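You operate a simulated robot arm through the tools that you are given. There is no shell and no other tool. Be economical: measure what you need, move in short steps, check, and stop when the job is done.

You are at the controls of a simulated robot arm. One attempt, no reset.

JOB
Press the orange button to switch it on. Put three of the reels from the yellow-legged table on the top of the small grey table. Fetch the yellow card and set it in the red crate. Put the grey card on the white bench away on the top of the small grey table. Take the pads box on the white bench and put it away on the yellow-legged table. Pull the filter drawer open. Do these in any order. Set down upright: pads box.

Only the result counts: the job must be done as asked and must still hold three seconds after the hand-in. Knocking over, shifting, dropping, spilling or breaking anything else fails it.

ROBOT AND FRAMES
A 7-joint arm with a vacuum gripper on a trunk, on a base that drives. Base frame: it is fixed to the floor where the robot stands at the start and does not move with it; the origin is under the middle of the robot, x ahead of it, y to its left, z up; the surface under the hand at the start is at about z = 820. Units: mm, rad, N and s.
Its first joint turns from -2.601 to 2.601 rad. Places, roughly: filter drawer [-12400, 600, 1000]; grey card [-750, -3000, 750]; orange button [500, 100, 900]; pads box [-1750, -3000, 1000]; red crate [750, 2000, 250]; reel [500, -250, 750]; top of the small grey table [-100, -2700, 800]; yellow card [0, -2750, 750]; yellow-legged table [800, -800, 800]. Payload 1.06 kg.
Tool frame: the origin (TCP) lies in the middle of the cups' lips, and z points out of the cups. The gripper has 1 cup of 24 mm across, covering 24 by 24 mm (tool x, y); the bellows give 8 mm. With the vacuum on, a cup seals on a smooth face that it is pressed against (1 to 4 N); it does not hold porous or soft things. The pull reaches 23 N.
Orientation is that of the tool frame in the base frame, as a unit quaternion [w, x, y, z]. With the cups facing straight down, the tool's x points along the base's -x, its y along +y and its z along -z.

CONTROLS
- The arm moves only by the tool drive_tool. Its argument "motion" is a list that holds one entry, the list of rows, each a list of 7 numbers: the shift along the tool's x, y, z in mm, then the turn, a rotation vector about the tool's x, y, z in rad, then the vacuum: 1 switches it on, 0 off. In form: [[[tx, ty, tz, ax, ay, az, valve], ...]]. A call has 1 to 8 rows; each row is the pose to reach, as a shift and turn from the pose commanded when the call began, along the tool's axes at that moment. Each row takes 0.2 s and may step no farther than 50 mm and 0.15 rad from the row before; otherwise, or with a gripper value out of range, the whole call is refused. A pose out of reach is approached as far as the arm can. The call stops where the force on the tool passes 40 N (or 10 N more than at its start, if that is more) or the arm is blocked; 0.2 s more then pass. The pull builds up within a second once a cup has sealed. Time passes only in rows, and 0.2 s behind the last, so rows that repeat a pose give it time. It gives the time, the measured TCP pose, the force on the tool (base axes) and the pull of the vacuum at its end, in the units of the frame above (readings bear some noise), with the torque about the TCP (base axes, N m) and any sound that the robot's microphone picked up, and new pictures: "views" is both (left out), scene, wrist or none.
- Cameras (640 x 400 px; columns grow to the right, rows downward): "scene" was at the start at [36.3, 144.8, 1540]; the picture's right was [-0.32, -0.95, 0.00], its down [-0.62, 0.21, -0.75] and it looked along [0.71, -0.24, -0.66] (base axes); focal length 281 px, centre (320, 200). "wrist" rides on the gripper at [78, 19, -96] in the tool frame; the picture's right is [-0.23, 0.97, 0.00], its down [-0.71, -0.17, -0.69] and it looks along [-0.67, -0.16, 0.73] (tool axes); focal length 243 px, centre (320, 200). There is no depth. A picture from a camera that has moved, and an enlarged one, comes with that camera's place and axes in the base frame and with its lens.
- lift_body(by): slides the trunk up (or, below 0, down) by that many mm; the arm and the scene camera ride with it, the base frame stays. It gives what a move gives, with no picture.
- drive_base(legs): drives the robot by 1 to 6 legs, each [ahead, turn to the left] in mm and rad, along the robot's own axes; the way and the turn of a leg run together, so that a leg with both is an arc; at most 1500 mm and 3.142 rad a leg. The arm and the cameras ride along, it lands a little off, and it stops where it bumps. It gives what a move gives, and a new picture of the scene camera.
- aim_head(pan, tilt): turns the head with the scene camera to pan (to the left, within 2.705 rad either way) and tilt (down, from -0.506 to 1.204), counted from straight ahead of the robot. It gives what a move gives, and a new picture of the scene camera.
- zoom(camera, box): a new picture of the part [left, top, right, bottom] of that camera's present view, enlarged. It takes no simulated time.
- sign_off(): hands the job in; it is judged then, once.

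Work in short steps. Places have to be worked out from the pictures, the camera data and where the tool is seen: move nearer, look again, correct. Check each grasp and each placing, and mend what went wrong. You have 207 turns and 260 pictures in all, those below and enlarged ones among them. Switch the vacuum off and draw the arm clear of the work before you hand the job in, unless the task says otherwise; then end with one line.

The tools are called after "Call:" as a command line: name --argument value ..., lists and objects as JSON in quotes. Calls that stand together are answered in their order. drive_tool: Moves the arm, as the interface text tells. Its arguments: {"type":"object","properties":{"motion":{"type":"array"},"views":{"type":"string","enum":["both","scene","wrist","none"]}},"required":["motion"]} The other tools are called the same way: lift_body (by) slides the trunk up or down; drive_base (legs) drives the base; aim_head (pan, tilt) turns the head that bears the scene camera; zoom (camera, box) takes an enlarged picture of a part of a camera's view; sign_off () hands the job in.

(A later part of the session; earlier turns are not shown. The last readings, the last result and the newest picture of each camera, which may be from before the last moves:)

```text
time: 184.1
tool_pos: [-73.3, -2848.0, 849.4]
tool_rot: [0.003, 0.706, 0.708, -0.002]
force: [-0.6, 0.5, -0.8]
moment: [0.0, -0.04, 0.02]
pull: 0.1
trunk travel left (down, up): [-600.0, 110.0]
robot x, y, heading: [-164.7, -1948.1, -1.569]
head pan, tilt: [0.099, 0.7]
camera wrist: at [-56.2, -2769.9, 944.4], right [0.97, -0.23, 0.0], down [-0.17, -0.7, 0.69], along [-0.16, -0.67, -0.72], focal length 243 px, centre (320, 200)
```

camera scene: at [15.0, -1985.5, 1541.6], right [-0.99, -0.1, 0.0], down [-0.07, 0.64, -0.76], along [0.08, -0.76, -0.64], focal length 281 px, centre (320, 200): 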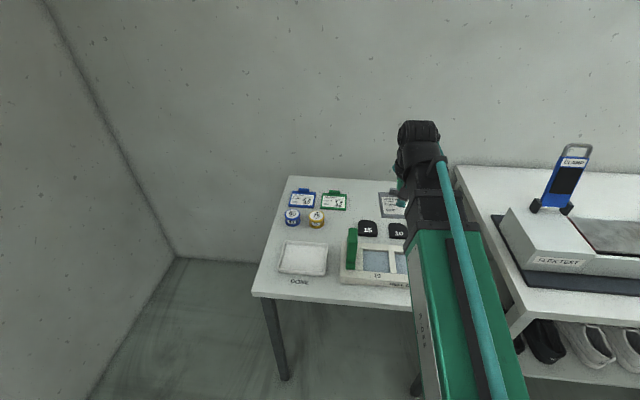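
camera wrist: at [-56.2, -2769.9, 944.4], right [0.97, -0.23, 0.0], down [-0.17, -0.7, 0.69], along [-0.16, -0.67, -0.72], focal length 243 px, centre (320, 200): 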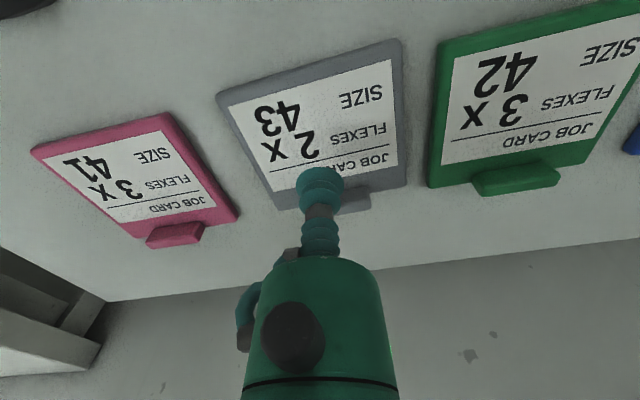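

Grey card placed. I rise, retract, and drive along the bench to the pads box.

Call:
drive_tool --motion '[[[0, 0, -45, 0, 0, 0, 0], [0, 0, -92, 0, 0, 0, 0], [10, 0, -140, 0, 0, 0, 0], [35, 0, -180, 0, 0, 0, 0], [70, 0, -210, 0, 0, 0, 0], [118, 0, -215, 0, 0, 0, 0], [166, 0, -220, 0, 0, 0, 0], [214, 0, -220, 0, 0, 0, 0]]]' --views "none"

Call:
drive_tool --motion '[[[45, -15, 0, 0, 0, 0, 0], [85, -40, 0, 0, 0, 0, 0]]]' --views "none"

Call:
drive_base --legs '[[0, -1.57], [1000, 0], [560, 0], [0, 1.57]]'

Call:
aim_head --pan 0.3 --tilt 1.2

```text
time: 185.9
tool_pos: [-75.0, -2631.2, 1067.4]
tool_rot: [0.003, 0.705, 0.709, -0.002]
force: [0.1, -0.1, 0.2]
moment: [0.02, 0.03, 0.01]
pull: 0.1
trunk travel left (down, up): [-600.0, 110.0]
robot x, y, heading: [-166.2, -1949.7, -1.569]
head pan, tilt: [0.099, 0.7]
```

```text
time: 186.5
tool_pos: [-115.7, -2546.2, 1067.0]
tool_rot: [0.002, 0.705, 0.709, -0.001]
force: [0.0, -0.1, 0.9]
moment: [0.0, 0.02, -0.04]
pull: 0.0
trunk travel left (down, up): [-600.0, 110.0]
robot x, y, heading: [-168.4, -1948.7, -1.564]
head pan, tilt: [0.099, 0.7]
```

```text
time: 202.2
tool_pos: [-1694.2, -2538.8, 1067.6]
tool_rot: [0.003, 0.715, 0.699, -0.002]
force: [0.0, 0.2, 0.3]
moment: [-0.04, 0.0, -0.01]
pull: 0.0
trunk travel left (down, up): [-600.0, 110.0]
robot x, y, heading: [-1727.5, -1938.7, -1.595]
head pan, tilt: [0.099, 0.7]
camera scene: at [-1547.9, -1981.2, 1541.6], right [-1.0, -0.07, 0.0], down [-0.05, 0.64, -0.76], along [0.06, -0.76, -0.64], focal length 281 px, centre (320, 200)
```

scene: 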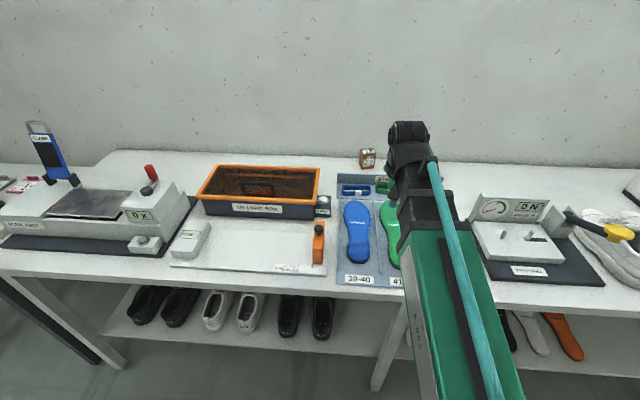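

```text
time: 203.1
tool_pos: [-1693.5, -2538.9, 1067.3]
tool_rot: [0.004, 0.714, 0.7, -0.002]
force: [-0.1, 1.1, -0.2]
moment: [-0.01, 0.01, 0.02]
pull: 0.1
trunk travel left (down, up): [-600.0, 110.0]
robot x, y, heading: [-1724.2, -1942.2, -1.601]
head pan, tilt: [0.3, 1.201]
camera scene: at [-1539.1, -1950.4, 1505.7], right [-0.96, -0.27, 0.0], down [-0.25, 0.9, -0.36], along [0.1, -0.35, -0.93], focal length 281 px, centre (320, 200)
```

scene: 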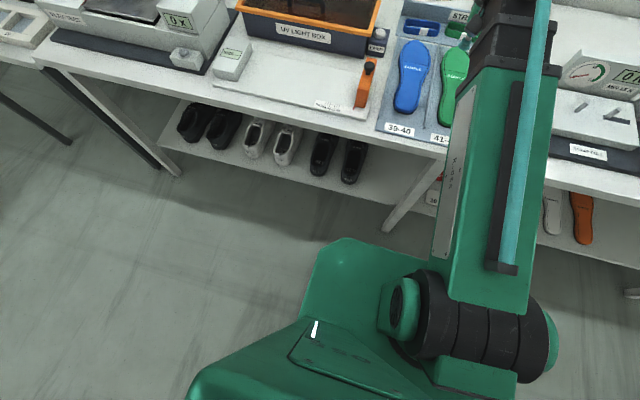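

The base front reaches about 320–370 mm ahead; bench legs at y≈-2430. I can drive 110 mm nearer safely. Then extend above the box.

Call:
drive_base --legs '[[0, 0.025], [110, 0]]'

Call:
drive_tool --motion '[[[-44, 8, 0, 0, 0, 0, 0], [-88, 10, 0, 0, 0, 0, 0], [-132, 10, 0, 0, 0, 0, 0], [-176, 10, 0, 0, 0, 0, 0], [-220, 10, 0, 0, 0, 0, 0], [-264, 10, 0, 0, 0, 0, 0], [-308, 10, 0, 0, 0, 0, 0]]]' --views "wrist"

Call:
aim_head --pan 0.2 --tilt 0.7

```text
time: 204.7
tool_pos: [-1678.5, -2650.4, 1067.2]
tool_rot: [0.003, 0.707, 0.708, -0.001]
force: [0.6, 0.2, 0.5]
moment: [-0.01, -0.01, -0.01]
pull: 0.1
trunk travel left (down, up): [-600.0, 110.0]
robot x, y, heading: [-1722.4, -2048.8, -1.567]
head pan, tilt: [0.3, 1.201]
camera scene: at [-1538.8, -2057.9, 1505.7], right [-0.96, -0.3, 0.0], down [-0.28, 0.89, -0.36], along [0.11, -0.35, -0.93], focal length 281 px, centre (320, 200)
```

scene: 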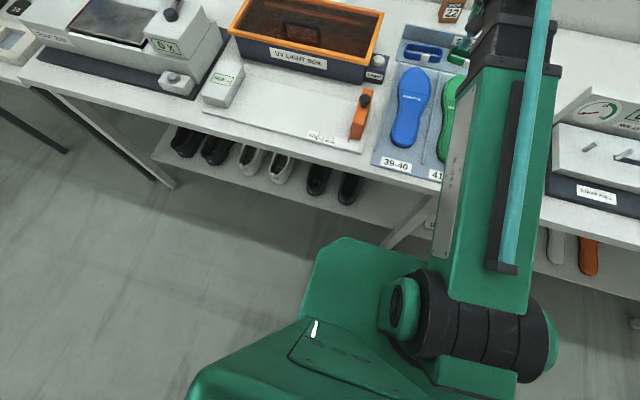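

```text
time: 206.2
tool_pos: [-1669.0, -2958.9, 1069.7]
tool_rot: [0.003, 0.707, 0.708, -0.002]
force: [-0.2, -0.5, -0.3]
moment: [0.0, -0.01, -0.01]
pull: 0.0
trunk travel left (down, up): [-600.0, 110.0]
robot x, y, heading: [-1728.8, -2047.2, -1.57]
head pan, tilt: [0.3, 1.201]
camera wrist: at [-1650.9, -2881.8, 1164.7], right [0.97, -0.23, 0.0], down [-0.17, -0.7, 0.69], along [-0.16, -0.67, -0.72], focal length 243 px, centre (320, 200)
```

wrist: 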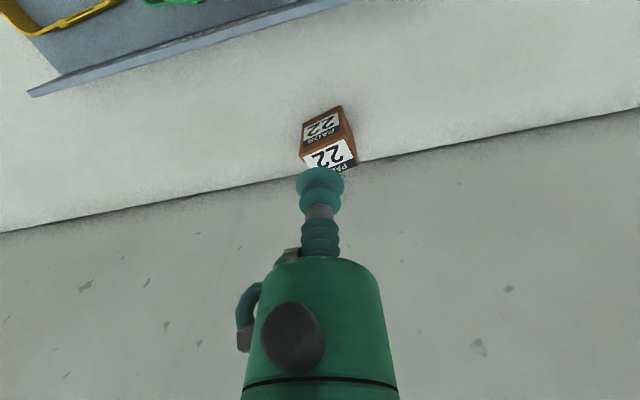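

```text
time: 207.2
tool_pos: [-1668.6, -2958.0, 1069.5]
tool_rot: [0.003, 0.707, 0.707, -0.002]
force: [0.2, 0.1, -0.2]
moment: [0.02, -0.03, -0.01]
pull: 0.1
trunk travel left (down, up): [-600.0, 110.0]
robot x, y, heading: [-1722.7, -2048.6, -1.571]
head pan, tilt: [0.201, 0.7]
camera scene: at [-1538.4, -2086.9, 1541.6], right [-0.98, -0.2, 0.0], down [-0.13, 0.63, -0.76], along [0.15, -0.75, -0.64], focal length 281 px, centre (320, 200)
```

scene: 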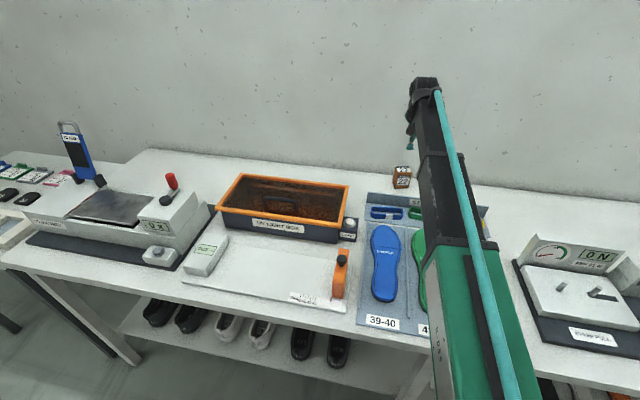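

Call:
zoom --camera "wrist" --box '[270, 80, 390, 190]'

Call:
zoom --camera "scene" --box '[360, 140, 450, 210]'

```text
3.64 times, centred on (330, 135) of wrist
camera zoom: at [-1650.8, -2880.3, 1165.0], right [0.97, -0.23, 0.0], down [-0.17, -0.7, 0.69], along [-0.16, -0.67, -0.72], focal length 882 px, centre (284, 436)
```

zoom: 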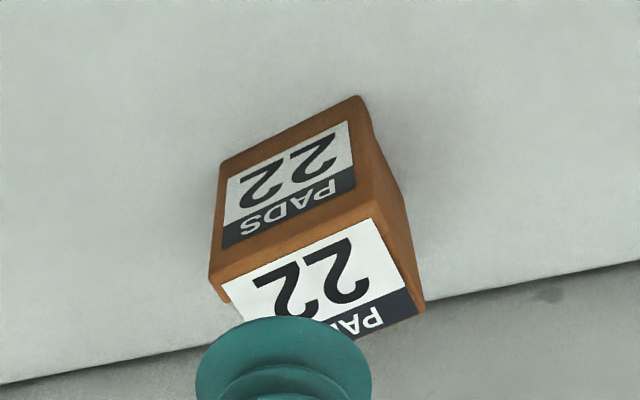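

```text
5.71 times, centred on (405, 175) of scene
camera zoom: at [-1538.4, -2086.9, 1541.6], right [-0.98, -0.2, 0.0], down [-0.13, 0.63, -0.76], along [0.15, -0.75, -0.64], focal length 1604 px, centre (-166, 343)
```

zoom: 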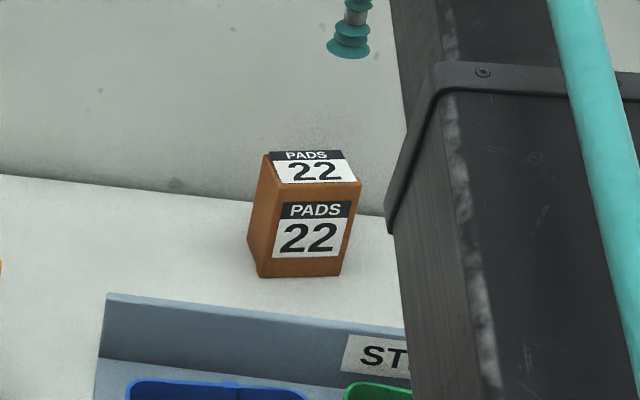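

Box top centre ≈ (-1680, -3040, 933). I try to move over it and down to z≈960.

Call:
drive_tool --motion '[[[-20, -3, 25, 0, 0, 0, 0], [-45, -6, 50, 0, 0, 0, 0], [-65, -9, 75, 0, 0, 0, 0], [-80, -11, 100, 0, 0, 0, 0], [-80, -11, 110, 0, 0, 0, 0]]]' --views "wrist"

```text
time: 208.4
tool_pos: [-1679.9, -3038.5, 959.4]
tool_rot: [0.003, 0.707, 0.707, -0.001]
force: [0.2, 0.2, 0.3]
moment: [-0.01, -0.02, 0.01]
pull: 0.0
trunk travel left (down, up): [-600.0, 110.0]
robot x, y, heading: [-1729.8, -2055.5, -1.573]
head pan, tilt: [0.201, 0.7]
camera wrist: at [-1661.7, -2960.7, 1054.5], right [0.97, -0.23, 0.0], down [-0.17, -0.7, 0.69], along [-0.16, -0.67, -0.72], focal length 243 px, centre (320, 200)
```

wrist: 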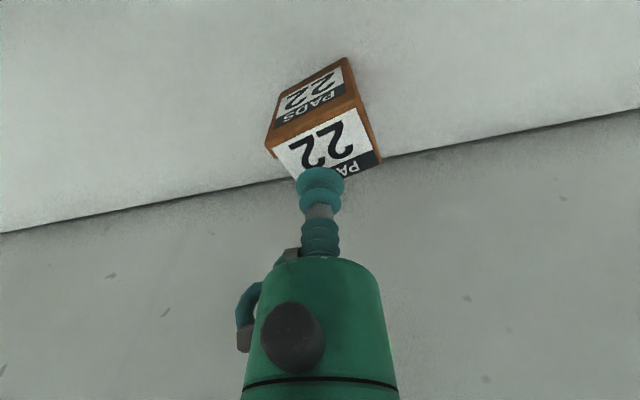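

Reachable and aligned. Creep down with vacuum on.

Call:
drive_tool --motion '[[[0, 4, 6, 0, 0, 0, 1], [0, 4, 10, 0, 0, 0, 1], [0, 4, 14, 0, 0, 0, 1], [0, 4, 17, 0, 0, 0, 1]]]' --views "none"

```text
time: 209.4
tool_pos: [-1675.3, -3038.7, 942.8]
tool_rot: [0.003, 0.706, 0.708, -0.002]
force: [0.7, 0.7, 0.3]
moment: [-0.01, 0.03, 0.01]
pull: 0.0
trunk travel left (down, up): [-600.0, 110.0]
robot x, y, heading: [-1727.9, -2051.8, -1.572]
head pan, tilt: [0.201, 0.7]
```

Call:
drive_tool --motion '[[[0, 0, 3, 0, 0, 0, 1], [0, 0, 6, 0, 0, 0, 1], [0, 0, 9, 0, 0, 0, 1], [0, 0, 11, 0, 0, 0, 1], [0, 0, 11, 0, 0, 0, 1]]]' --views "wrist"

```text
time: 210.6
tool_pos: [-1676.4, -3038.0, 933.9]
tool_rot: [0.004, 0.706, 0.708, -0.003]
force: [0.1, -6.6, 17.9]
moment: [0.02, 0.01, 0.0]
pull: 22.7
trunk travel left (down, up): [-600.0, 110.0]
robot x, y, heading: [-1726.7, -2053.9, -1.571]
head pan, tilt: [0.201, 0.7]
camera wrist: at [-1657.9, -2960.2, 1028.4], right [0.97, -0.23, 0.0], down [-0.17, -0.7, 0.69], along [-0.16, -0.67, -0.72], focal length 243 px, centre (320, 200)
```

wrist: 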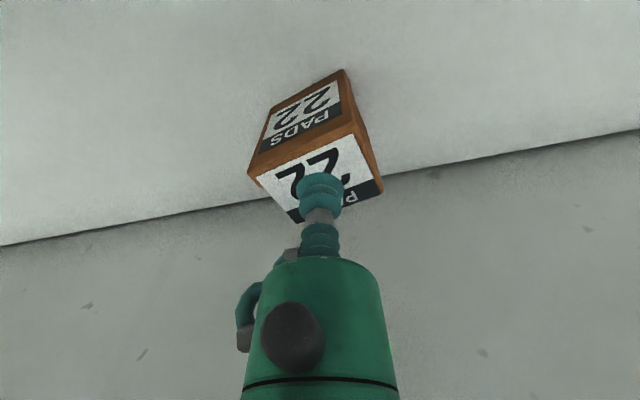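

Sealed (pull 22.7). Lift straight up.

Call:
drive_tool --motion '[[[0, 0, -6, 0, 0, 0, 1], [0, 0, -20, 0, 0, 0, 1], [0, 0, -60, 0, 0, 0, 1], [0, 0, -105, 0, 0, 0, 1], [0, 0, -145, 0, 0, 0, 1], [30, 0, -165, 0, 0, 0, 1], [70, 0, -175, 0, 0, 0, 1], [115, 0, -180, 0, 0, 0, 1]]]' --views "wrist"

```text
time: 212.4
tool_pos: [-1675.5, -2921.6, 1110.7]
tool_rot: [0.003, 0.706, 0.708, -0.002]
force: [0.0, 0.1, -1.5]
moment: [0.0, 0.03, -0.03]
pull: 23.0
trunk travel left (down, up): [-600.0, 110.0]
robot x, y, heading: [-1723.4, -2049.6, -1.572]
head pan, tilt: [0.201, 0.7]
camera wrist: at [-1657.9, -2844.2, 1205.8], right [0.97, -0.23, 0.0], down [-0.17, -0.7, 0.69], along [-0.16, -0.67, -0.72], focal length 243 px, centre (320, 200)
```

wrist: 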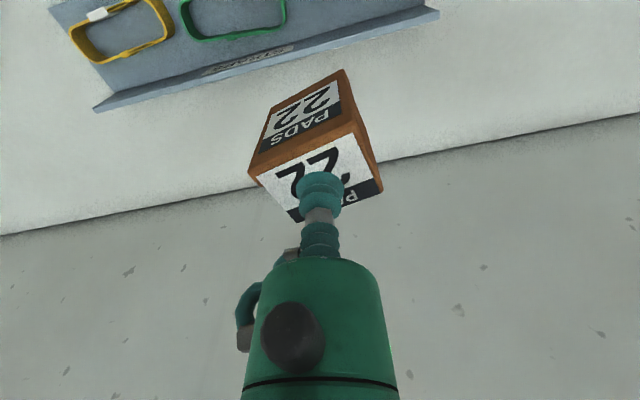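

Box held upright. I retract the arm and drive to the yellow-legged table, aiming for the free front strip near (505, -1130).

Call:
drive_tool --motion '[[[44, 0, 0, 0, 0, 0, 1], [88, 0, 0, 0, 0, 0, 1], [132, 0, 0, 0, 0, 0, 1], [176, 0, 0, 0, 0, 0, 1], [220, -5, 0, 0, 0, 0, 1], [255, -20, 0, 0, 0, 0, 1], [285, -45, 0, 0, 0, 0, 1]]]' --views "none"

Call:
drive_base --legs '[[-400, 0], [0, 1.901], [805, 0], [805, 0], [0, -0.329]]'

Call:
aim_head --pan -0.1 --tilt 0.8

```text
time: 214.0
tool_pos: [-1720.9, -2636.7, 1109.8]
tool_rot: [0.003, 0.706, 0.708, -0.002]
force: [0.1, -0.3, -0.6]
moment: [-0.01, 0.02, -0.02]
pull: 22.8
trunk travel left (down, up): [-600.0, 110.0]
robot x, y, heading: [-1726.1, -2049.9, -1.568]
head pan, tilt: [0.201, 0.7]
```

```text
time: 229.9
tool_pos: [396.4, -1174.8, 1109.6]
tool_rot: [0.004, 0.013, 1.0, 0.0]
force: [-0.9, 0.0, -1.4]
moment: [-0.03, 0.02, -0.02]
pull: 22.5
trunk travel left (down, up): [-600.0, 110.0]
robot x, y, heading: [-188.7, -1168.6, -0.031]
head pan, tilt: [0.201, 0.7]
camera scene: at [-145.8, -978.3, 1541.7], right [0.17, -0.98, 0.0], down [-0.63, -0.11, -0.76], along [0.75, 0.13, -0.64], focal length 281 px, centre (320, 200)
```

scene: 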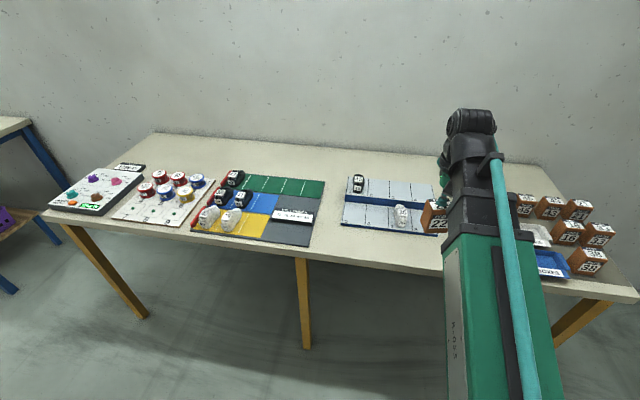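

```text
time: 230.7
tool_pos: [397.4, -1175.3, 1109.6]
tool_rot: [0.003, 0.013, 1.0, 0.001]
force: [0.3, 0.1, -0.8]
moment: [0.0, -0.02, 0.02]
pull: 22.9
trunk travel left (down, up): [-600.0, 110.0]
robot x, y, heading: [-190.6, -1165.3, -0.029]
head pan, tilt: [-0.099, 0.799]
camera scene: at [-149.5, -1003.0, 1533.4], right [-0.13, -0.99, 0.0], down [-0.71, 0.09, -0.7], along [0.69, -0.09, -0.72], focal length 281 px, centre (320, 200)
```

scene: 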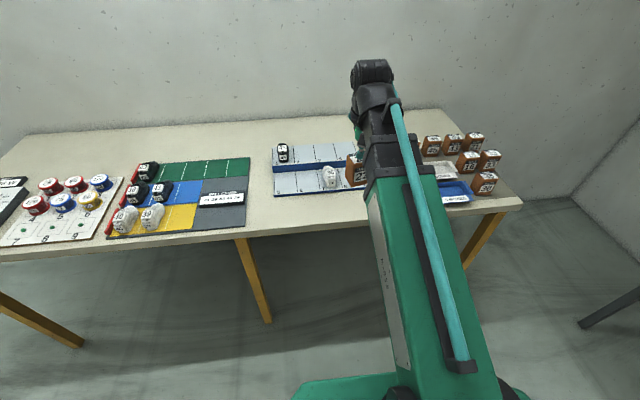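

Strip between table edge (x≈444) and blue steps (x≈581) is free. I move above (512, -1060) and lower to z≈940.

Call:
drive_tool --motion '[[[-30, 32, 0, 0, 0, 0, 1], [-60, 64, 10, 0, 0, 0, 1], [-90, 96, 20, 0, 0, 0, 1], [-112, 118, 45, 0, 0, 0, 1], [-112, 118, 90, 0, 0, 0, 1], [-112, 118, 135, 0, 0, 0, 1], [-112, 118, 170, 0, 0, 0, 1]]]'

```text
time: 232.3
tool_pos: [513.7, -1061.6, 939.3]
tool_rot: [0.003, 0.014, 1.0, 0.0]
force: [-0.8, 0.0, -1.3]
moment: [0.0, 0.01, 0.02]
pull: 22.9
trunk travel left (down, up): [-600.0, 110.0]
robot x, y, heading: [-193.2, -1166.3, -0.026]
head pan, tilt: [-0.099, 0.799]
camera scene: at [-149.3, -1002.9, 1533.4], right [-0.13, -0.99, 0.0], down [-0.71, 0.09, -0.7], along [0.69, -0.09, -0.72], focal length 281 px, centre (320, 200)
camera wrist: at [434.2, -1041.8, 1033.7], right [0.26, 0.97, 0.0], down [0.7, -0.19, 0.69], along [0.67, -0.18, -0.72], focal length 243 px, centre (320, 200)
```

scene: 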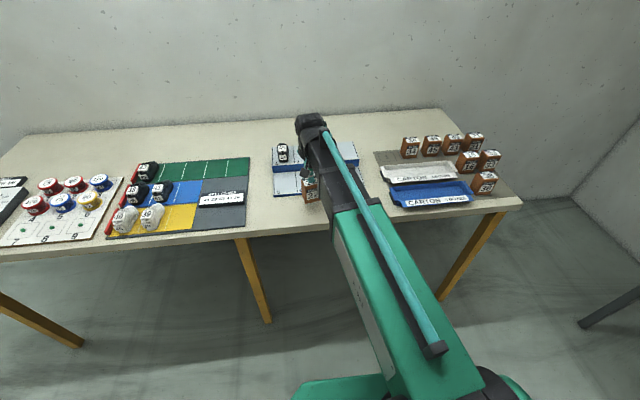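
wrist: 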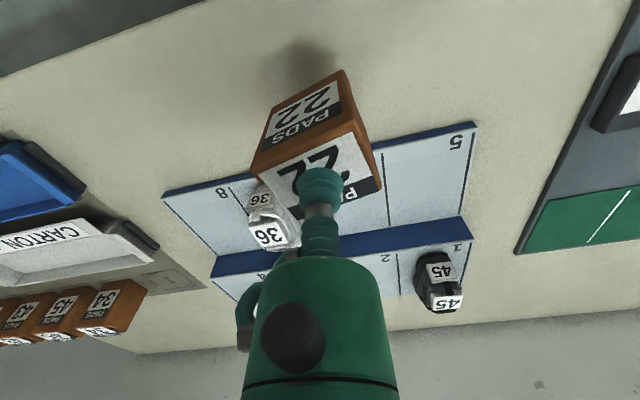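

Clear of the steps by ~35 mm. Lower; contact expected at TCP≈897.

Call:
drive_tool --motion '[[[0, 0, 25, 0, 0, 0, 1], [0, 0, 32, 0, 0, 0, 1], [0, 0, 35, 0, 0, 0, 1], [0, 0, 38, 0, 0, 0, 1]]]' --views "none"

```text
time: 233.3
tool_pos: [513.5, -1061.6, 901.0]
tool_rot: [0.003, 0.013, 1.0, 0.001]
force: [0.4, 0.2, -1.4]
moment: [0.02, 0.01, 0.01]
pull: 22.9
trunk travel left (down, up): [-600.0, 110.0]
robot x, y, heading: [-189.3, -1165.2, -0.03]
head pan, tilt: [-0.099, 0.799]
```

Call:
drive_tool --motion '[[[0, 0, 2, 0, 0, 0, 1], [0, 0, 4, 0, 0, 0, 1], [0, 0, 6, 0, 0, 0, 1], [0, 0, 8, 0, 0, 0, 1]]]' --views "none"

```text
time: 234.3
tool_pos: [513.2, -1061.4, 894.8]
tool_rot: [0.004, 0.013, 1.0, 0.001]
force: [4.6, 0.4, 16.4]
moment: [-0.02, 0.08, 0.01]
pull: 22.9
trunk travel left (down, up): [-600.0, 110.0]
robot x, y, heading: [-189.5, -1163.6, -0.026]
head pan, tilt: [-0.099, 0.799]
```

Contact. Release and rise.

Call:
drive_tool --motion '[[[0, 0, -2, 0, 0, 0, 0], [0, 0, -3, 0, 0, 0, 0], [0, 0, -3, 0, 0, 0, 0], [0, 0, -6, 0, 0, 0, 0], [0, 0, -20, 0, 0, 0, 0], [0, 0, -60, 0, 0, 0, 0], [0, 0, -105, 0, 0, 0, 0], [0, 0, -150, 0, 0, 0, 0]]]'

```text
time: 236.1
tool_pos: [512.5, -1060.8, 1044.0]
tool_rot: [0.003, 0.014, 1.0, 0.001]
force: [-0.8, -0.3, 0.6]
moment: [-0.01, -0.01, 0.01]
pull: 0.1
trunk travel left (down, up): [-600.0, 110.0]
robot x, y, heading: [-190.4, -1165.1, -0.022]
head pan, tilt: [-0.099, 0.799]
camera scene: at [-149.6, -1003.0, 1533.3], right [-0.13, -0.99, 0.0], down [-0.71, 0.09, -0.7], along [0.69, -0.09, -0.72], focal length 281 px, centre (320, 200)
camera wrist: at [432.2, -1041.0, 1139.5], right [0.26, 0.97, 0.0], down [0.7, -0.19, 0.69], along [0.67, -0.18, -0.72], focal length 243 px, centre (320, 200)
```

scene: 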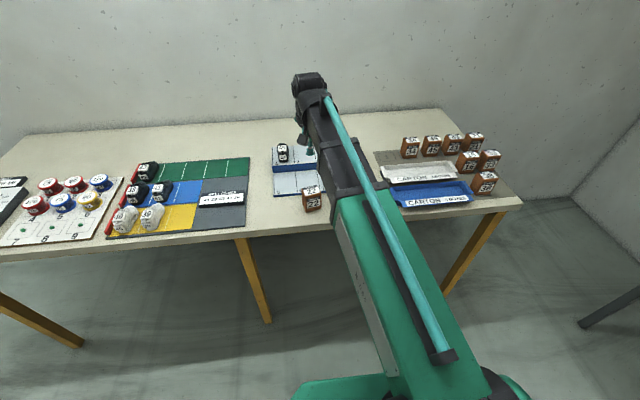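
wrist: 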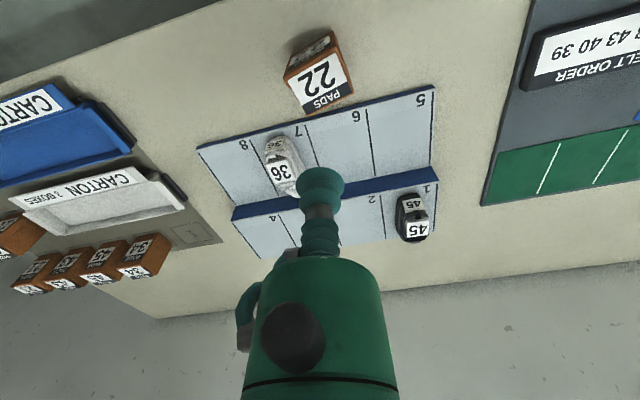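

Pads box stands upright. Now the third reel: drive back to the reel board.

Call:
drive_base --legs '[[0, 1.595], [880, 0], [0, -1.57]]'

```text
time: 248.4
tool_pos: [516.4, -161.5, 1045.0]
tool_rot: [0.004, 0.002, 1.0, 0.001]
force: [0.0, -0.4, -0.9]
moment: [0.03, 0.01, 0.04]
pull: 0.0
trunk travel left (down, up): [-600.0, 110.0]
robot x, y, heading: [-184.5, -281.6, -0.006]
head pan, tilt: [-0.099, 0.799]
camera scene: at [-145.3, -118.5, 1533.4], right [-0.1, -0.99, 0.0], down [-0.71, 0.08, -0.7], along [0.69, -0.07, -0.72], focal length 281 px, centre (320, 200)
```

scene: 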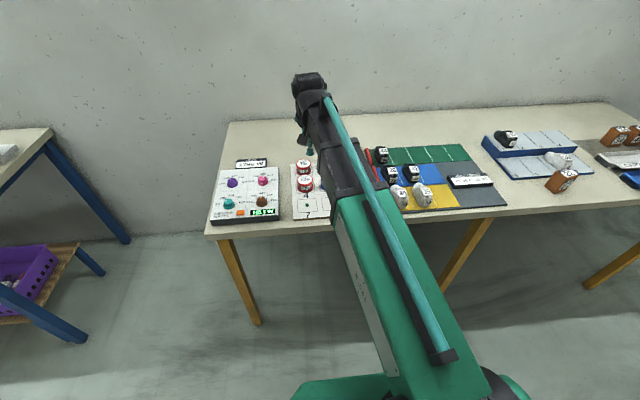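

Move over toward slot 6 (≈599, -311).

Call:
drive_tool --motion '[[[-18, -36, 15, 0, 0, 0, 0], [-37, -73, 30, 0, 0, 0, 0], [-55, -110, 45, 0, 0, 0, 0], [-74, -147, 65, 0, 0, 0, 0], [-78, -148, 110, 0, 0, 0, 0]]]' --views "wrist"

```text
time: 249.6
tool_pos: [596.2, -310.0, 935.5]
tool_rot: [0.004, 0.002, 1.0, 0.001]
force: [-0.3, -0.2, -1.0]
moment: [-0.01, 0.03, 0.01]
pull: 0.0
trunk travel left (down, up): [-600.0, 110.0]
robot x, y, heading: [-186.5, -285.1, -0.01]
head pan, tilt: [-0.099, 0.799]
camera wrist: at [516.0, -292.4, 1029.3], right [0.24, 0.97, 0.0], down [0.7, -0.17, 0.69], along [0.67, -0.16, -0.72], focal length 243 px, centre (320, 200)
```

wrist: 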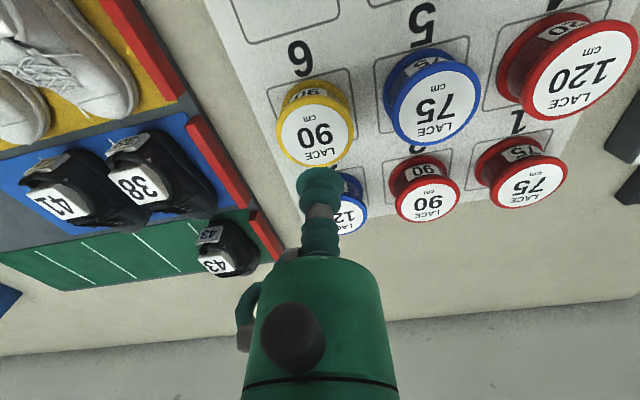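

Centre at (600, -316). Descend and creep with vacuum.

Call:
drive_tool --motion '[[[-4, -6, 40, 0, 0, 0, 0], [-4, -6, 58, 0, 0, 0, 1], [-4, -6, 64, 0, 0, 0, 1], [-4, -6, 67, 0, 0, 0, 1], [-4, -6, 70, 0, 0, 0, 1], [-4, -6, 72, 0, 0, 0, 1], [-4, -6, 72, 0, 0, 0, 1]]]' --views "wrist"

```text
time: 251.2
tool_pos: [599.2, -316.1, 864.5]
tool_rot: [0.005, 0.003, 1.0, 0.001]
force: [6.8, -1.9, 18.0]
moment: [0.0, 0.08, 0.02]
pull: 23.3
trunk travel left (down, up): [-600.0, 110.0]
robot x, y, heading: [-181.1, -285.9, -0.002]
head pan, tilt: [-0.099, 0.799]
camera wrist: at [519.6, -298.1, 958.2], right [0.24, 0.97, 0.0], down [0.7, -0.18, 0.69], along [0.67, -0.16, -0.72], focal length 243 px, centre (320, 200)
```

wrist: 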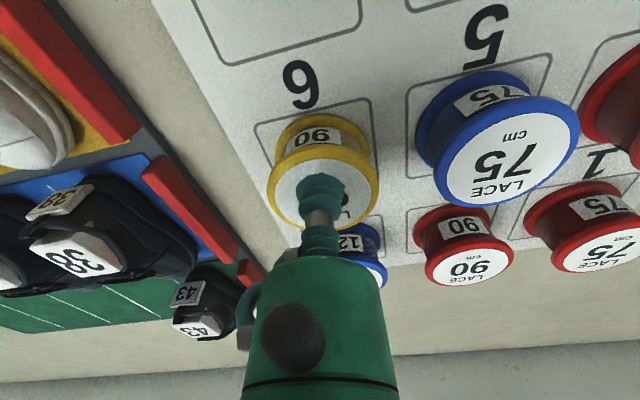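

Sealed. Lift straight up, then pull back and left.

Call:
drive_tool --motion '[[[0, 0, -6, 0, 0, 0, 1], [0, 0, -20, 0, 0, 0, 1], [0, 0, -60, 0, 0, 0, 1], [0, 0, -105, 0, 0, 0, 1], [0, 0, -150, 0, 0, 0, 1], [20, 30, -175, 0, 0, 0, 1], [45, 70, -185, 0, 0, 0, 1], [70, 110, -190, 0, 0, 0, 1]]]' --views "wrist"

Call:
drive_base --legs '[[0, -1.558], [1000, 0], [660, 0]]'

```text
time: 253.0
tool_pos: [526.7, -204.0, 1052.5]
tool_rot: [0.004, 0.002, 1.0, 0.001]
force: [0.9, -0.3, -0.1]
moment: [-0.04, 0.02, 0.01]
pull: 22.6
trunk travel left (down, up): [-600.0, 110.0]
robot x, y, heading: [-184.1, -278.4, 0.001]
head pan, tilt: [-0.099, 0.799]
camera wrist: at [448.1, -186.3, 1147.2], right [0.24, 0.97, 0.0], down [0.7, -0.18, 0.69], along [0.67, -0.16, -0.72], focal length 243 px, centre (320, 200)
```

wrist: 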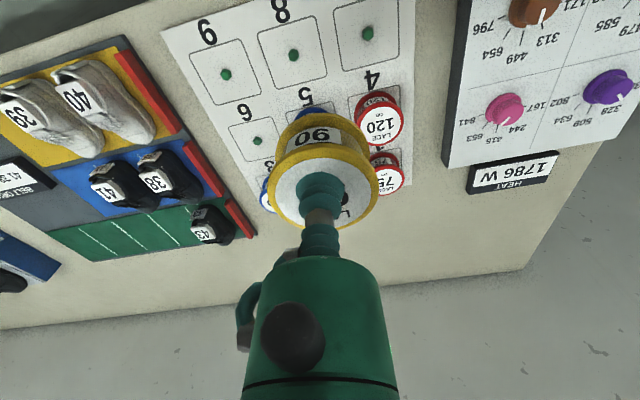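

```text
time: 265.3
tool_pos: [-81.2, -2654.9, 1051.5]
tool_rot: [0.003, 0.703, 0.711, -0.003]
force: [0.0, 0.2, -0.5]
moment: [-0.01, -0.02, 0.01]
pull: 23.1
trunk travel left (down, up): [-600.0, 110.0]
robot x, y, heading: [-168.8, -1948.8, -1.564]
head pan, tilt: [-0.099, 0.799]
camera scene: at [-5.2, -1977.5, 1533.4], right [-1.0, 0.09, 0.0], down [0.07, 0.71, -0.7], along [-0.06, -0.69, -0.72], focal length 281 px, centre (320, 200)
```

scene: 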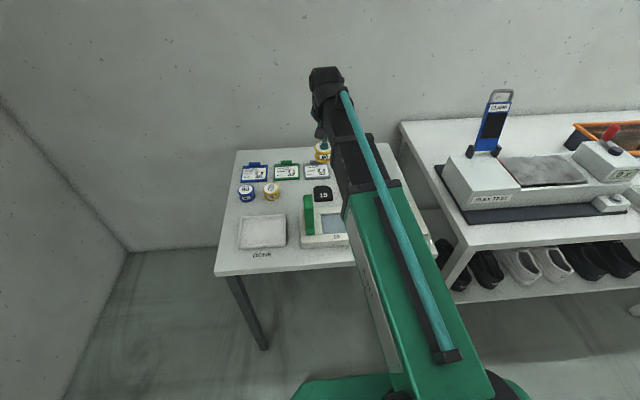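

Target (42, -2722), between reel 2 and the black block. Move and lower to z≈930.

Call:
drive_tool --motion '[[[-22, 40, 0, 0, 0, 0, 1], [-44, 80, 0, 0, 0, 0, 1], [-68, 122, 10, 0, 0, 0, 1], [-68, 122, 55, 0, 0, 0, 1], [-68, 122, 100, 0, 0, 0, 1], [-68, 122, 140, 0, 0, 0, 1]]]'

```text
time: 266.7
tool_pos: [43.3, -2722.7, 912.7]
tool_rot: [0.003, 0.704, 0.71, -0.002]
force: [0.0, -0.4, -0.3]
moment: [-0.01, 0.0, 0.01]
pull: 22.5
trunk travel left (down, up): [-600.0, 110.0]
robot x, y, heading: [-174.4, -1945.0, -1.561]
head pan, tilt: [-0.099, 0.799]
camera scene: at [-5.0, -1977.5, 1533.4], right [-1.0, 0.09, 0.0], down [0.06, 0.71, -0.7], along [-0.06, -0.69, -0.72], focal length 281 px, centre (320, 200)
camera wrist: at [60.1, -2645.5, 1007.1], right [0.97, -0.23, 0.0], down [-0.17, -0.7, 0.69], along [-0.15, -0.67, -0.72], focal length 243 px, centre (320, 200)
```

scene: 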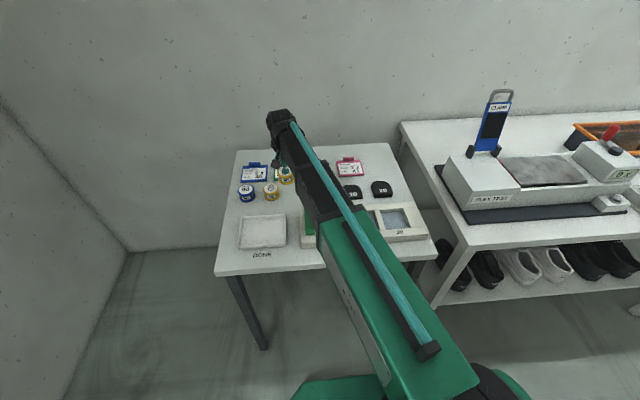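
wrist: 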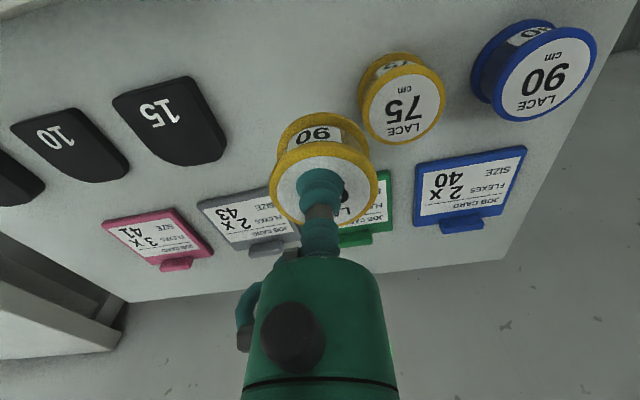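

Spot is clear. Lower.

Call:
drive_tool --motion '[[[0, 0, 40, 0, 0, 0, 1], [0, 0, 64, 0, 0, 0, 1], [0, 0, 70, 0, 0, 0, 1], [0, 0, 73, 0, 0, 0, 1]]]' --views "wrist"

```text
time: 267.7
tool_pos: [41.7, -2724.3, 840.1]
tool_rot: [0.003, 0.704, 0.71, -0.002]
force: [-0.1, -1.1, -0.1]
moment: [0.01, -0.02, -0.03]
pull: 23.1
trunk travel left (down, up): [-600.0, 110.0]
robot x, y, heading: [-169.2, -1945.1, -1.562]
head pan, tilt: [-0.099, 0.799]
camera wrist: at [59.3, -2646.1, 934.4], right [0.97, -0.23, 0.0], down [-0.17, -0.7, 0.69], along [-0.15, -0.67, -0.72], focal length 243 px, centre (320, 200)
```

wrist: 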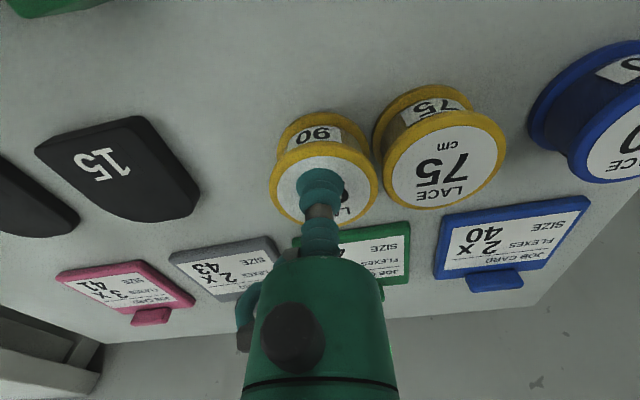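

Close to the neighbouring reel; I shift 14 mm away (-x) and set it down.

Call:
drive_tool --motion '[[[0, -14, -2, 0, 0, 0, 1], [0, -14, 2, 0, 0, 0, 1], [0, -14, 4, 0, 0, 0, 1], [0, -14, 6, 0, 0, 0, 1]]]' --views "wrist"

```text
time: 268.7
tool_pos: [26.4, -2723.6, 835.2]
tool_rot: [0.004, 0.704, 0.71, -0.002]
force: [0.4, -3.1, 17.2]
moment: [0.07, 0.03, 0.0]
pull: 22.7
trunk travel left (down, up): [-600.0, 110.0]
robot x, y, heading: [-170.9, -1944.4, -1.564]
head pan, tilt: [-0.099, 0.799]
camera wrist: at [44.7, -2645.8, 929.9], right [0.97, -0.23, 0.0], down [-0.17, -0.7, 0.69], along [-0.15, -0.67, -0.72], focal length 243 px, centre (320, 200)
```

wrist: 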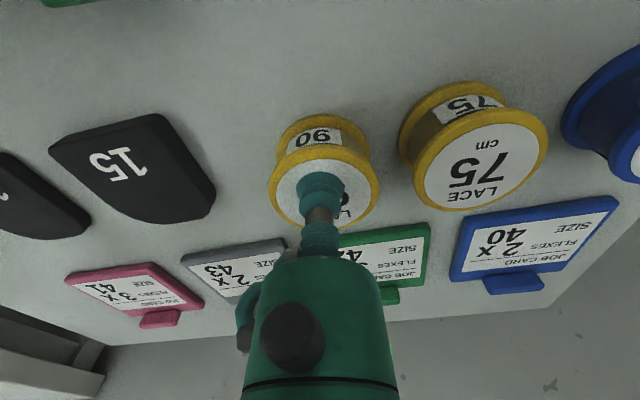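

Down with contact and clear gaps. Release and rise.

Call:
drive_tool --motion '[[[0, 0, -3, 0, 0, 0, 0], [0, 0, -3, 0, 0, 0, 0], [0, 0, -3, 0, 0, 0, 0], [0, 0, -6, 0, 0, 0, 0], [0, 0, -20, 0, 0, 0, 0], [0, 0, -65, 0, 0, 0, 0], [0, 0, -110, 0, 0, 0, 0], [0, 0, -158, 0, 0, 0, 0]]]' --views "wrist"

Call:
drive_tool --motion '[[[0, 0, -48, 0, 0, 0, 0], [20, -35, -75, 0, 0, 0, 0], [40, -75, -78, 0, 0, 0, 0], [65, -115, -80, 0, 0, 0, 0], [90, -155, -80, 0, 0, 0, 0], [130, -180, -80, 0, 0, 0, 0], [160, -210, -80, 0, 0, 0, 0]]]' --views "scene"

```text
time: 270.5
tool_pos: [26.7, -2721.8, 991.6]
tool_rot: [0.002, 0.704, 0.711, -0.001]
force: [0.2, 0.7, -0.6]
moment: [0.0, -0.01, 0.0]
pull: 0.0
trunk travel left (down, up): [-600.0, 110.0]
robot x, y, heading: [-166.7, -1948.4, -1.564]
head pan, tilt: [-0.099, 0.799]
camera wrist: at [43.8, -2644.6, 1087.3], right [0.97, -0.23, 0.0], down [-0.17, -0.71, 0.69], along [-0.15, -0.67, -0.72], focal length 243 px, centre (320, 200)
```

wrist: 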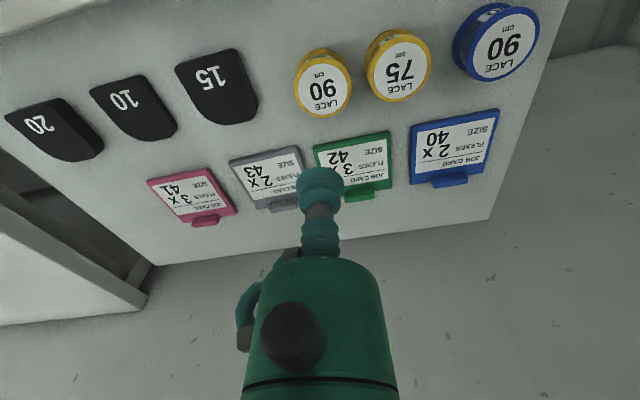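

```text
time: 272.1
tool_pos: [-184.5, -2564.2, 1069.8]
tool_rot: [0.003, 0.703, 0.711, -0.002]
force: [0.1, 0.3, -0.2]
moment: [-0.01, -0.02, -0.02]
pull: 0.2
trunk travel left (down, up): [-600.0, 110.0]
robot x, y, heading: [-171.0, -1943.6, -1.562]
head pan, tilt: [-0.099, 0.799]
camera scene: at [-5.4, -1976.9, 1533.4], right [-1.0, 0.09, 0.0], down [0.07, 0.71, -0.7], along [-0.06, -0.69, -0.72], focal length 281 px, centre (320, 200)
```

scene: 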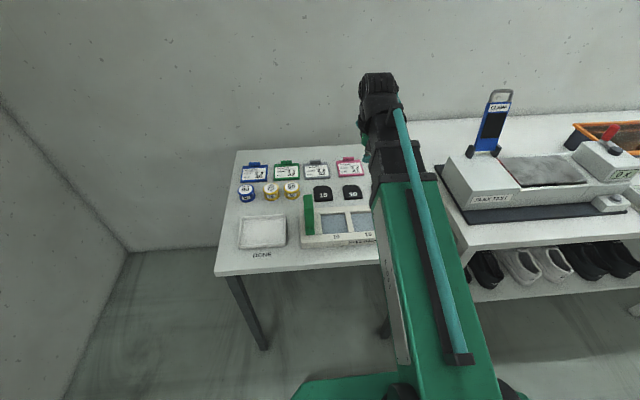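

All three reels stand on the grey table. Now the filter drawer, far away at (-12400, 600, 1000). I back up a little, face -x and drive down the aisle, looking ahead.

Call:
aim_head --pan 0.3 --tilt 0.25

Call:
drive_base --legs '[[-150, 0], [0, -1.58], [1500, 0], [1300, 0]]'

```text
time: 273.0
tool_pos: [-184.3, -2565.0, 1070.6]
tool_rot: [0.003, 0.703, 0.711, -0.002]
force: [1.3, 0.4, 0.3]
moment: [0.01, -0.01, 0.01]
pull: 0.0
trunk travel left (down, up): [-600.0, 110.0]
robot x, y, heading: [-168.1, -1945.3, -1.565]
head pan, tilt: [0.3, 0.25]
camera scene: at [30.4, -1985.9, 1582.4], right [-0.95, -0.3, 0.0], down [-0.08, 0.24, -0.97], along [0.29, -0.92, -0.25], focal length 281 px, centre (320, 200)
```

scene: 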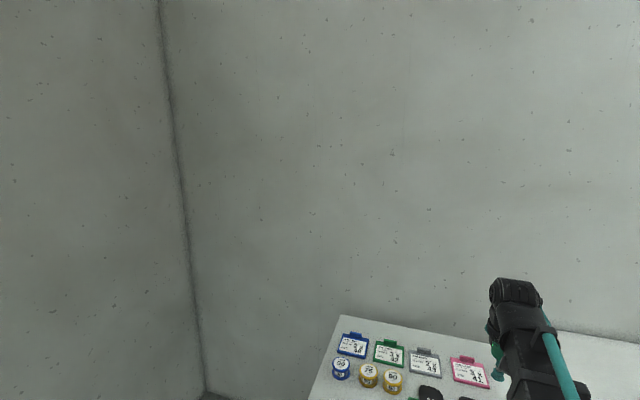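

```text
time: 291.4
tool_pos: [-3578.5, -1766.1, 1071.1]
tool_rot: [0.001, 1.0, -0.002, -0.004]
force: [0.1, -0.4, -0.3]
moment: [0.01, 0.0, -0.01]
pull: 0.2
trunk travel left (down, up): [-600.0, 110.0]
robot x, y, heading: [-2959.4, -1791.1, 3.133]
head pan, tilt: [0.3, 0.25]
camera scene: at [-3003.0, -1986.1, 1582.5], right [-0.29, 0.96, 0.0], down [0.24, 0.07, -0.97], along [-0.93, -0.28, -0.25], focal length 281 px, centre (320, 200)
```

scene: 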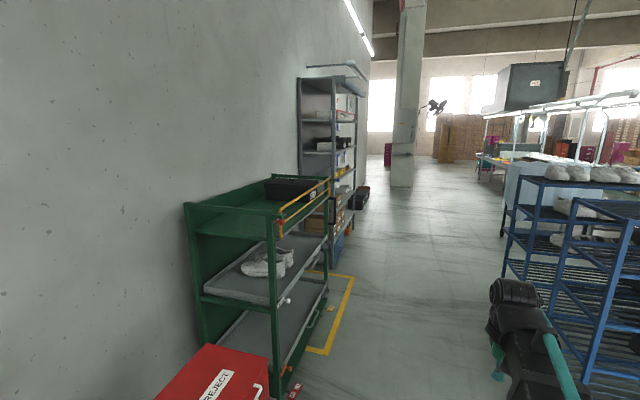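

The aisle is clear between the rack (y<-2400) and the carts (y>-770). I drive on 4.5 m with a slight veer right.

Call:
drive_base --legs '[[0, -0.043], [1500, 0], [1500, 0], [1500, 0]]'

Call:
aim_head --pan -0.3 --tilt 0.25

```text
time: 313.0
tool_pos: [-8025.3, -1479.5, 1071.1]
tool_rot: [0.001, 1.0, -0.031, -0.003]
force: [-0.3, -1.3, -0.4]
moment: [0.02, -0.04, 0.01]
pull: 0.0
trunk travel left (down, up): [-600.0, 110.0]
robot x, y, heading: [-7407.7, -1536.2, 3.077]
head pan, tilt: [0.3, 0.25]
camera scene: at [-7462.1, -1730.7, 1582.5], right [-0.24, 0.97, 0.0], down [0.24, 0.06, -0.97], along [-0.94, -0.23, -0.25], focal length 281 px, centre (320, 200)
```

scene: 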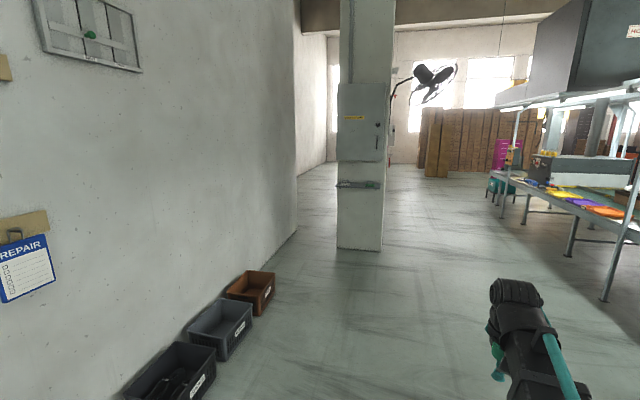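

```text
time: 314.0
tool_pos: [-8024.5, -1478.0, 1070.6]
tool_rot: [0.001, 1.0, -0.031, -0.004]
force: [0.0, -0.1, -0.4]
moment: [-0.07, -0.04, -0.01]
pull: 0.3
trunk travel left (down, up): [-600.0, 110.0]
robot x, y, heading: [-7410.8, -1538.9, 3.079]
head pan, tilt: [-0.3, 0.25]
camera scene: at [-7458.6, -1675.7, 1582.5], right [0.35, 0.94, 0.0], down [0.23, -0.09, -0.97], along [-0.91, 0.34, -0.25], focal length 281 px, centre (320, 200)
```

scene: 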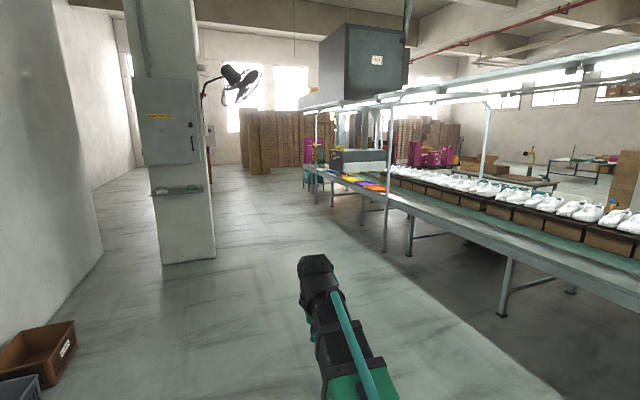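

The drawer should project near (341, 160): the machine on the conveyor's far end. Zoom there.

Call:
zoom --camera "scene" --box '[290, 100, 410, 220]'

```text
3.33 times, centred on (350, 160) of scene
camera zoom: at [-7458.6, -1675.7, 1582.5], right [0.35, 0.94, 0.0], down [0.23, -0.09, -0.97], along [-0.91, 0.34, -0.25], focal length 936 px, centre (220, 333)
```

zoom: 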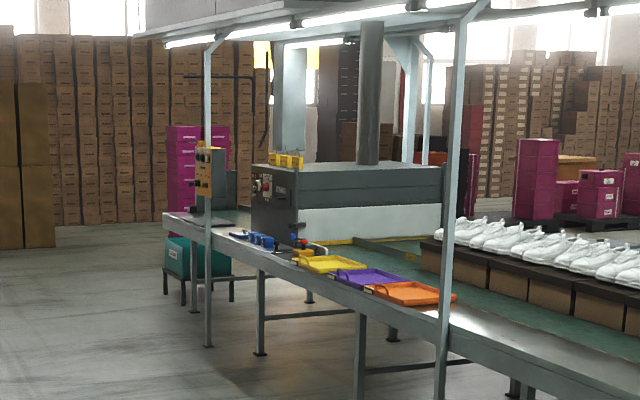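

The machine (drawer probably on its control side) is at the conveyor's far end; conveyor edge y≈250. I drive diagonally toward (-12400, -500), stopping partway to look.

Call:
drive_base --legs '[[0, -0.143], [1500, 0], [1500, 0], [600, 0]]'

Call:
aim_head --pan -0.6 --tilt 0.3

```text
time: 332.1
tool_pos: [-11530.3, -644.0, 1070.2]
tool_rot: [0.0, 0.995, -0.102, -0.004]
force: [0.1, 0.0, 0.4]
moment: [-0.02, -0.01, 0.01]
pull: 0.2
trunk travel left (down, up): [-600.0, 110.0]
robot x, y, heading: [-10929.9, -790.6, 2.934]
head pan, tilt: [-0.3, 0.25]
camera scene: at [-10999.7, -919.0, 1582.5], right [0.49, 0.87, 0.0], down [0.22, -0.12, -0.97], along [-0.85, 0.47, -0.25], focal length 281 px, centre (320, 200)
```

scene: 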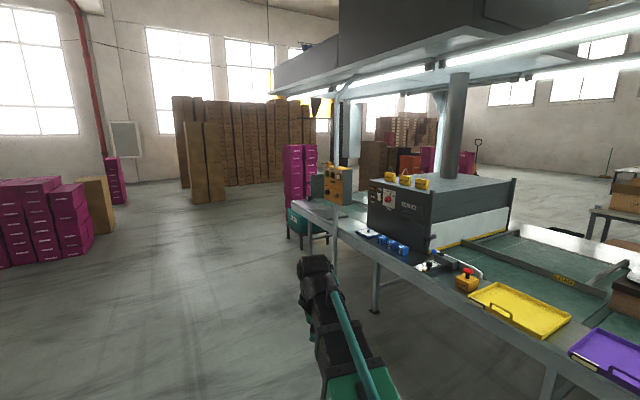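

```text
time: 332.9
tool_pos: [-11530.7, -644.0, 1070.7]
tool_rot: [0.001, 0.995, -0.103, -0.004]
force: [0.9, 0.1, 0.4]
moment: [0.02, 0.0, -0.01]
pull: 0.1
trunk travel left (down, up): [-600.0, 110.0]
robot x, y, heading: [-10927.5, -793.2, 2.939]
head pan, tilt: [-0.6, 0.3]
camera scene: at [-10982.4, -897.0, 1577.8], right [0.72, 0.69, 0.0], down [0.2, -0.21, -0.96], along [-0.66, 0.69, -0.3], focal length 281 px, centre (320, 200)
```

scene: 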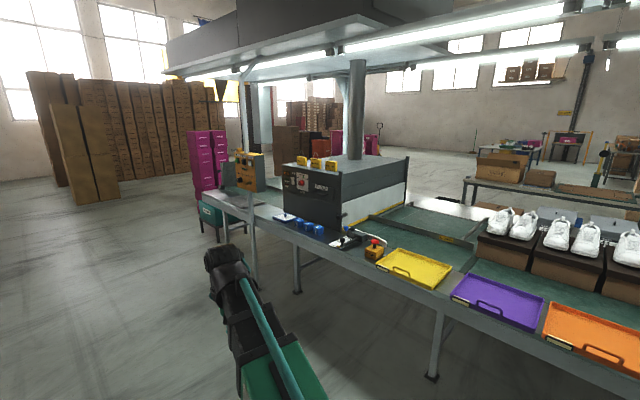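

Call:
zoom --camera "scene" --box '[220, 130, 420, 260]'

```text
3.08 times, centred on (320, 195) of scene
camera zoom: at [-10982.4, -897.0, 1577.8], right [0.72, 0.69, 0.0], down [0.2, -0.21, -0.96], along [-0.66, 0.69, -0.3], focal length 864 px, centre (320, 215)
```

zoom: 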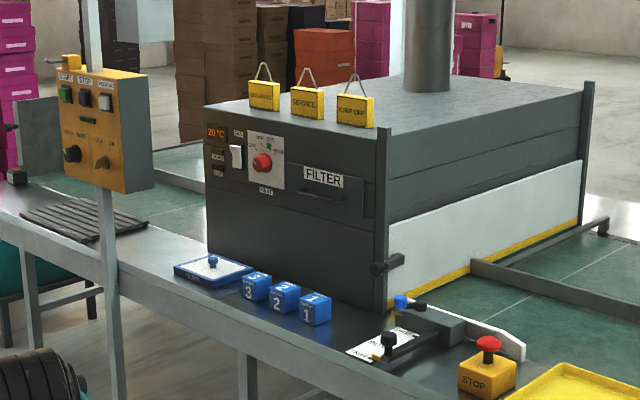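

The FILTER drawer is on the machine's front face (facing -y), at about (-12400, 595, 1026), with a small handle. I drive to stand in front of it.

Call:
drive_base --legs '[[0, -0.058], [1000, 0], [520, 0], [0, -1.31]]'

Call:
aim_head --pan 0.0 --tilt 0.5

```text
time: 344.4
tool_pos: [-12376.4, 211.7, 1070.7]
tool_rot: [-0.001, 0.71, -0.704, -0.003]
force: [0.6, 0.0, -0.2]
moment: [-0.01, -0.01, 0.02]
pull: 0.0
trunk travel left (down, up): [-600.0, 110.0]
robot x, y, heading: [-12394.2, -403.3, 1.578]
head pan, tilt: [-0.6, 0.3]
camera scene: at [-12508.0, -374.6, 1577.8], right [0.83, -0.56, 0.0], down [-0.17, -0.25, -0.96], along [0.53, 0.79, -0.3], focal length 281 px, centre (320, 200)
```

scene: 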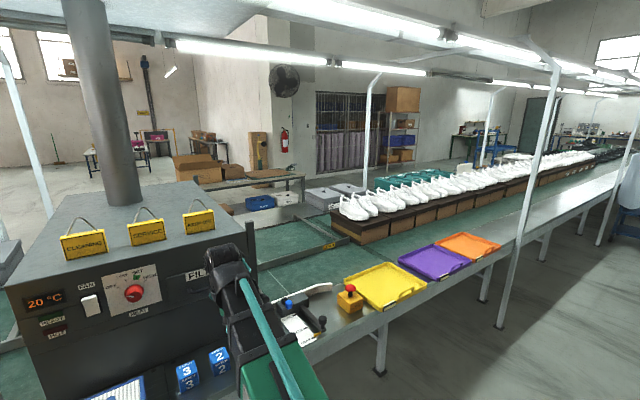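

```text
time: 345.4
tool_pos: [-12375.6, 212.0, 1071.3]
tool_rot: [-0.002, 0.711, -0.703, -0.004]
force: [-0.4, 0.2, -0.2]
moment: [0.03, 0.0, 0.01]
pull: 0.1
trunk travel left (down, up): [-600.0, 110.0]
robot x, y, heading: [-12392.4, -409.2, 1.584]
head pan, tilt: [0.0, 0.499]
camera scene: at [-12560.9, -361.1, 1559.4], right [1.0, 0.01, 0.0], down [0.0, -0.48, -0.88], along [-0.01, 0.88, -0.48], focal length 281 px, centre (320, 200)
```

scene: 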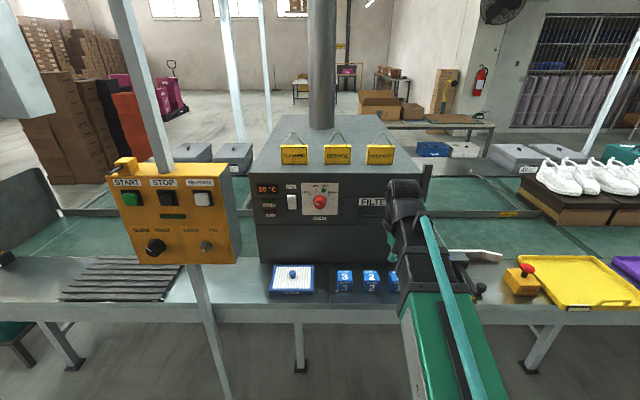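

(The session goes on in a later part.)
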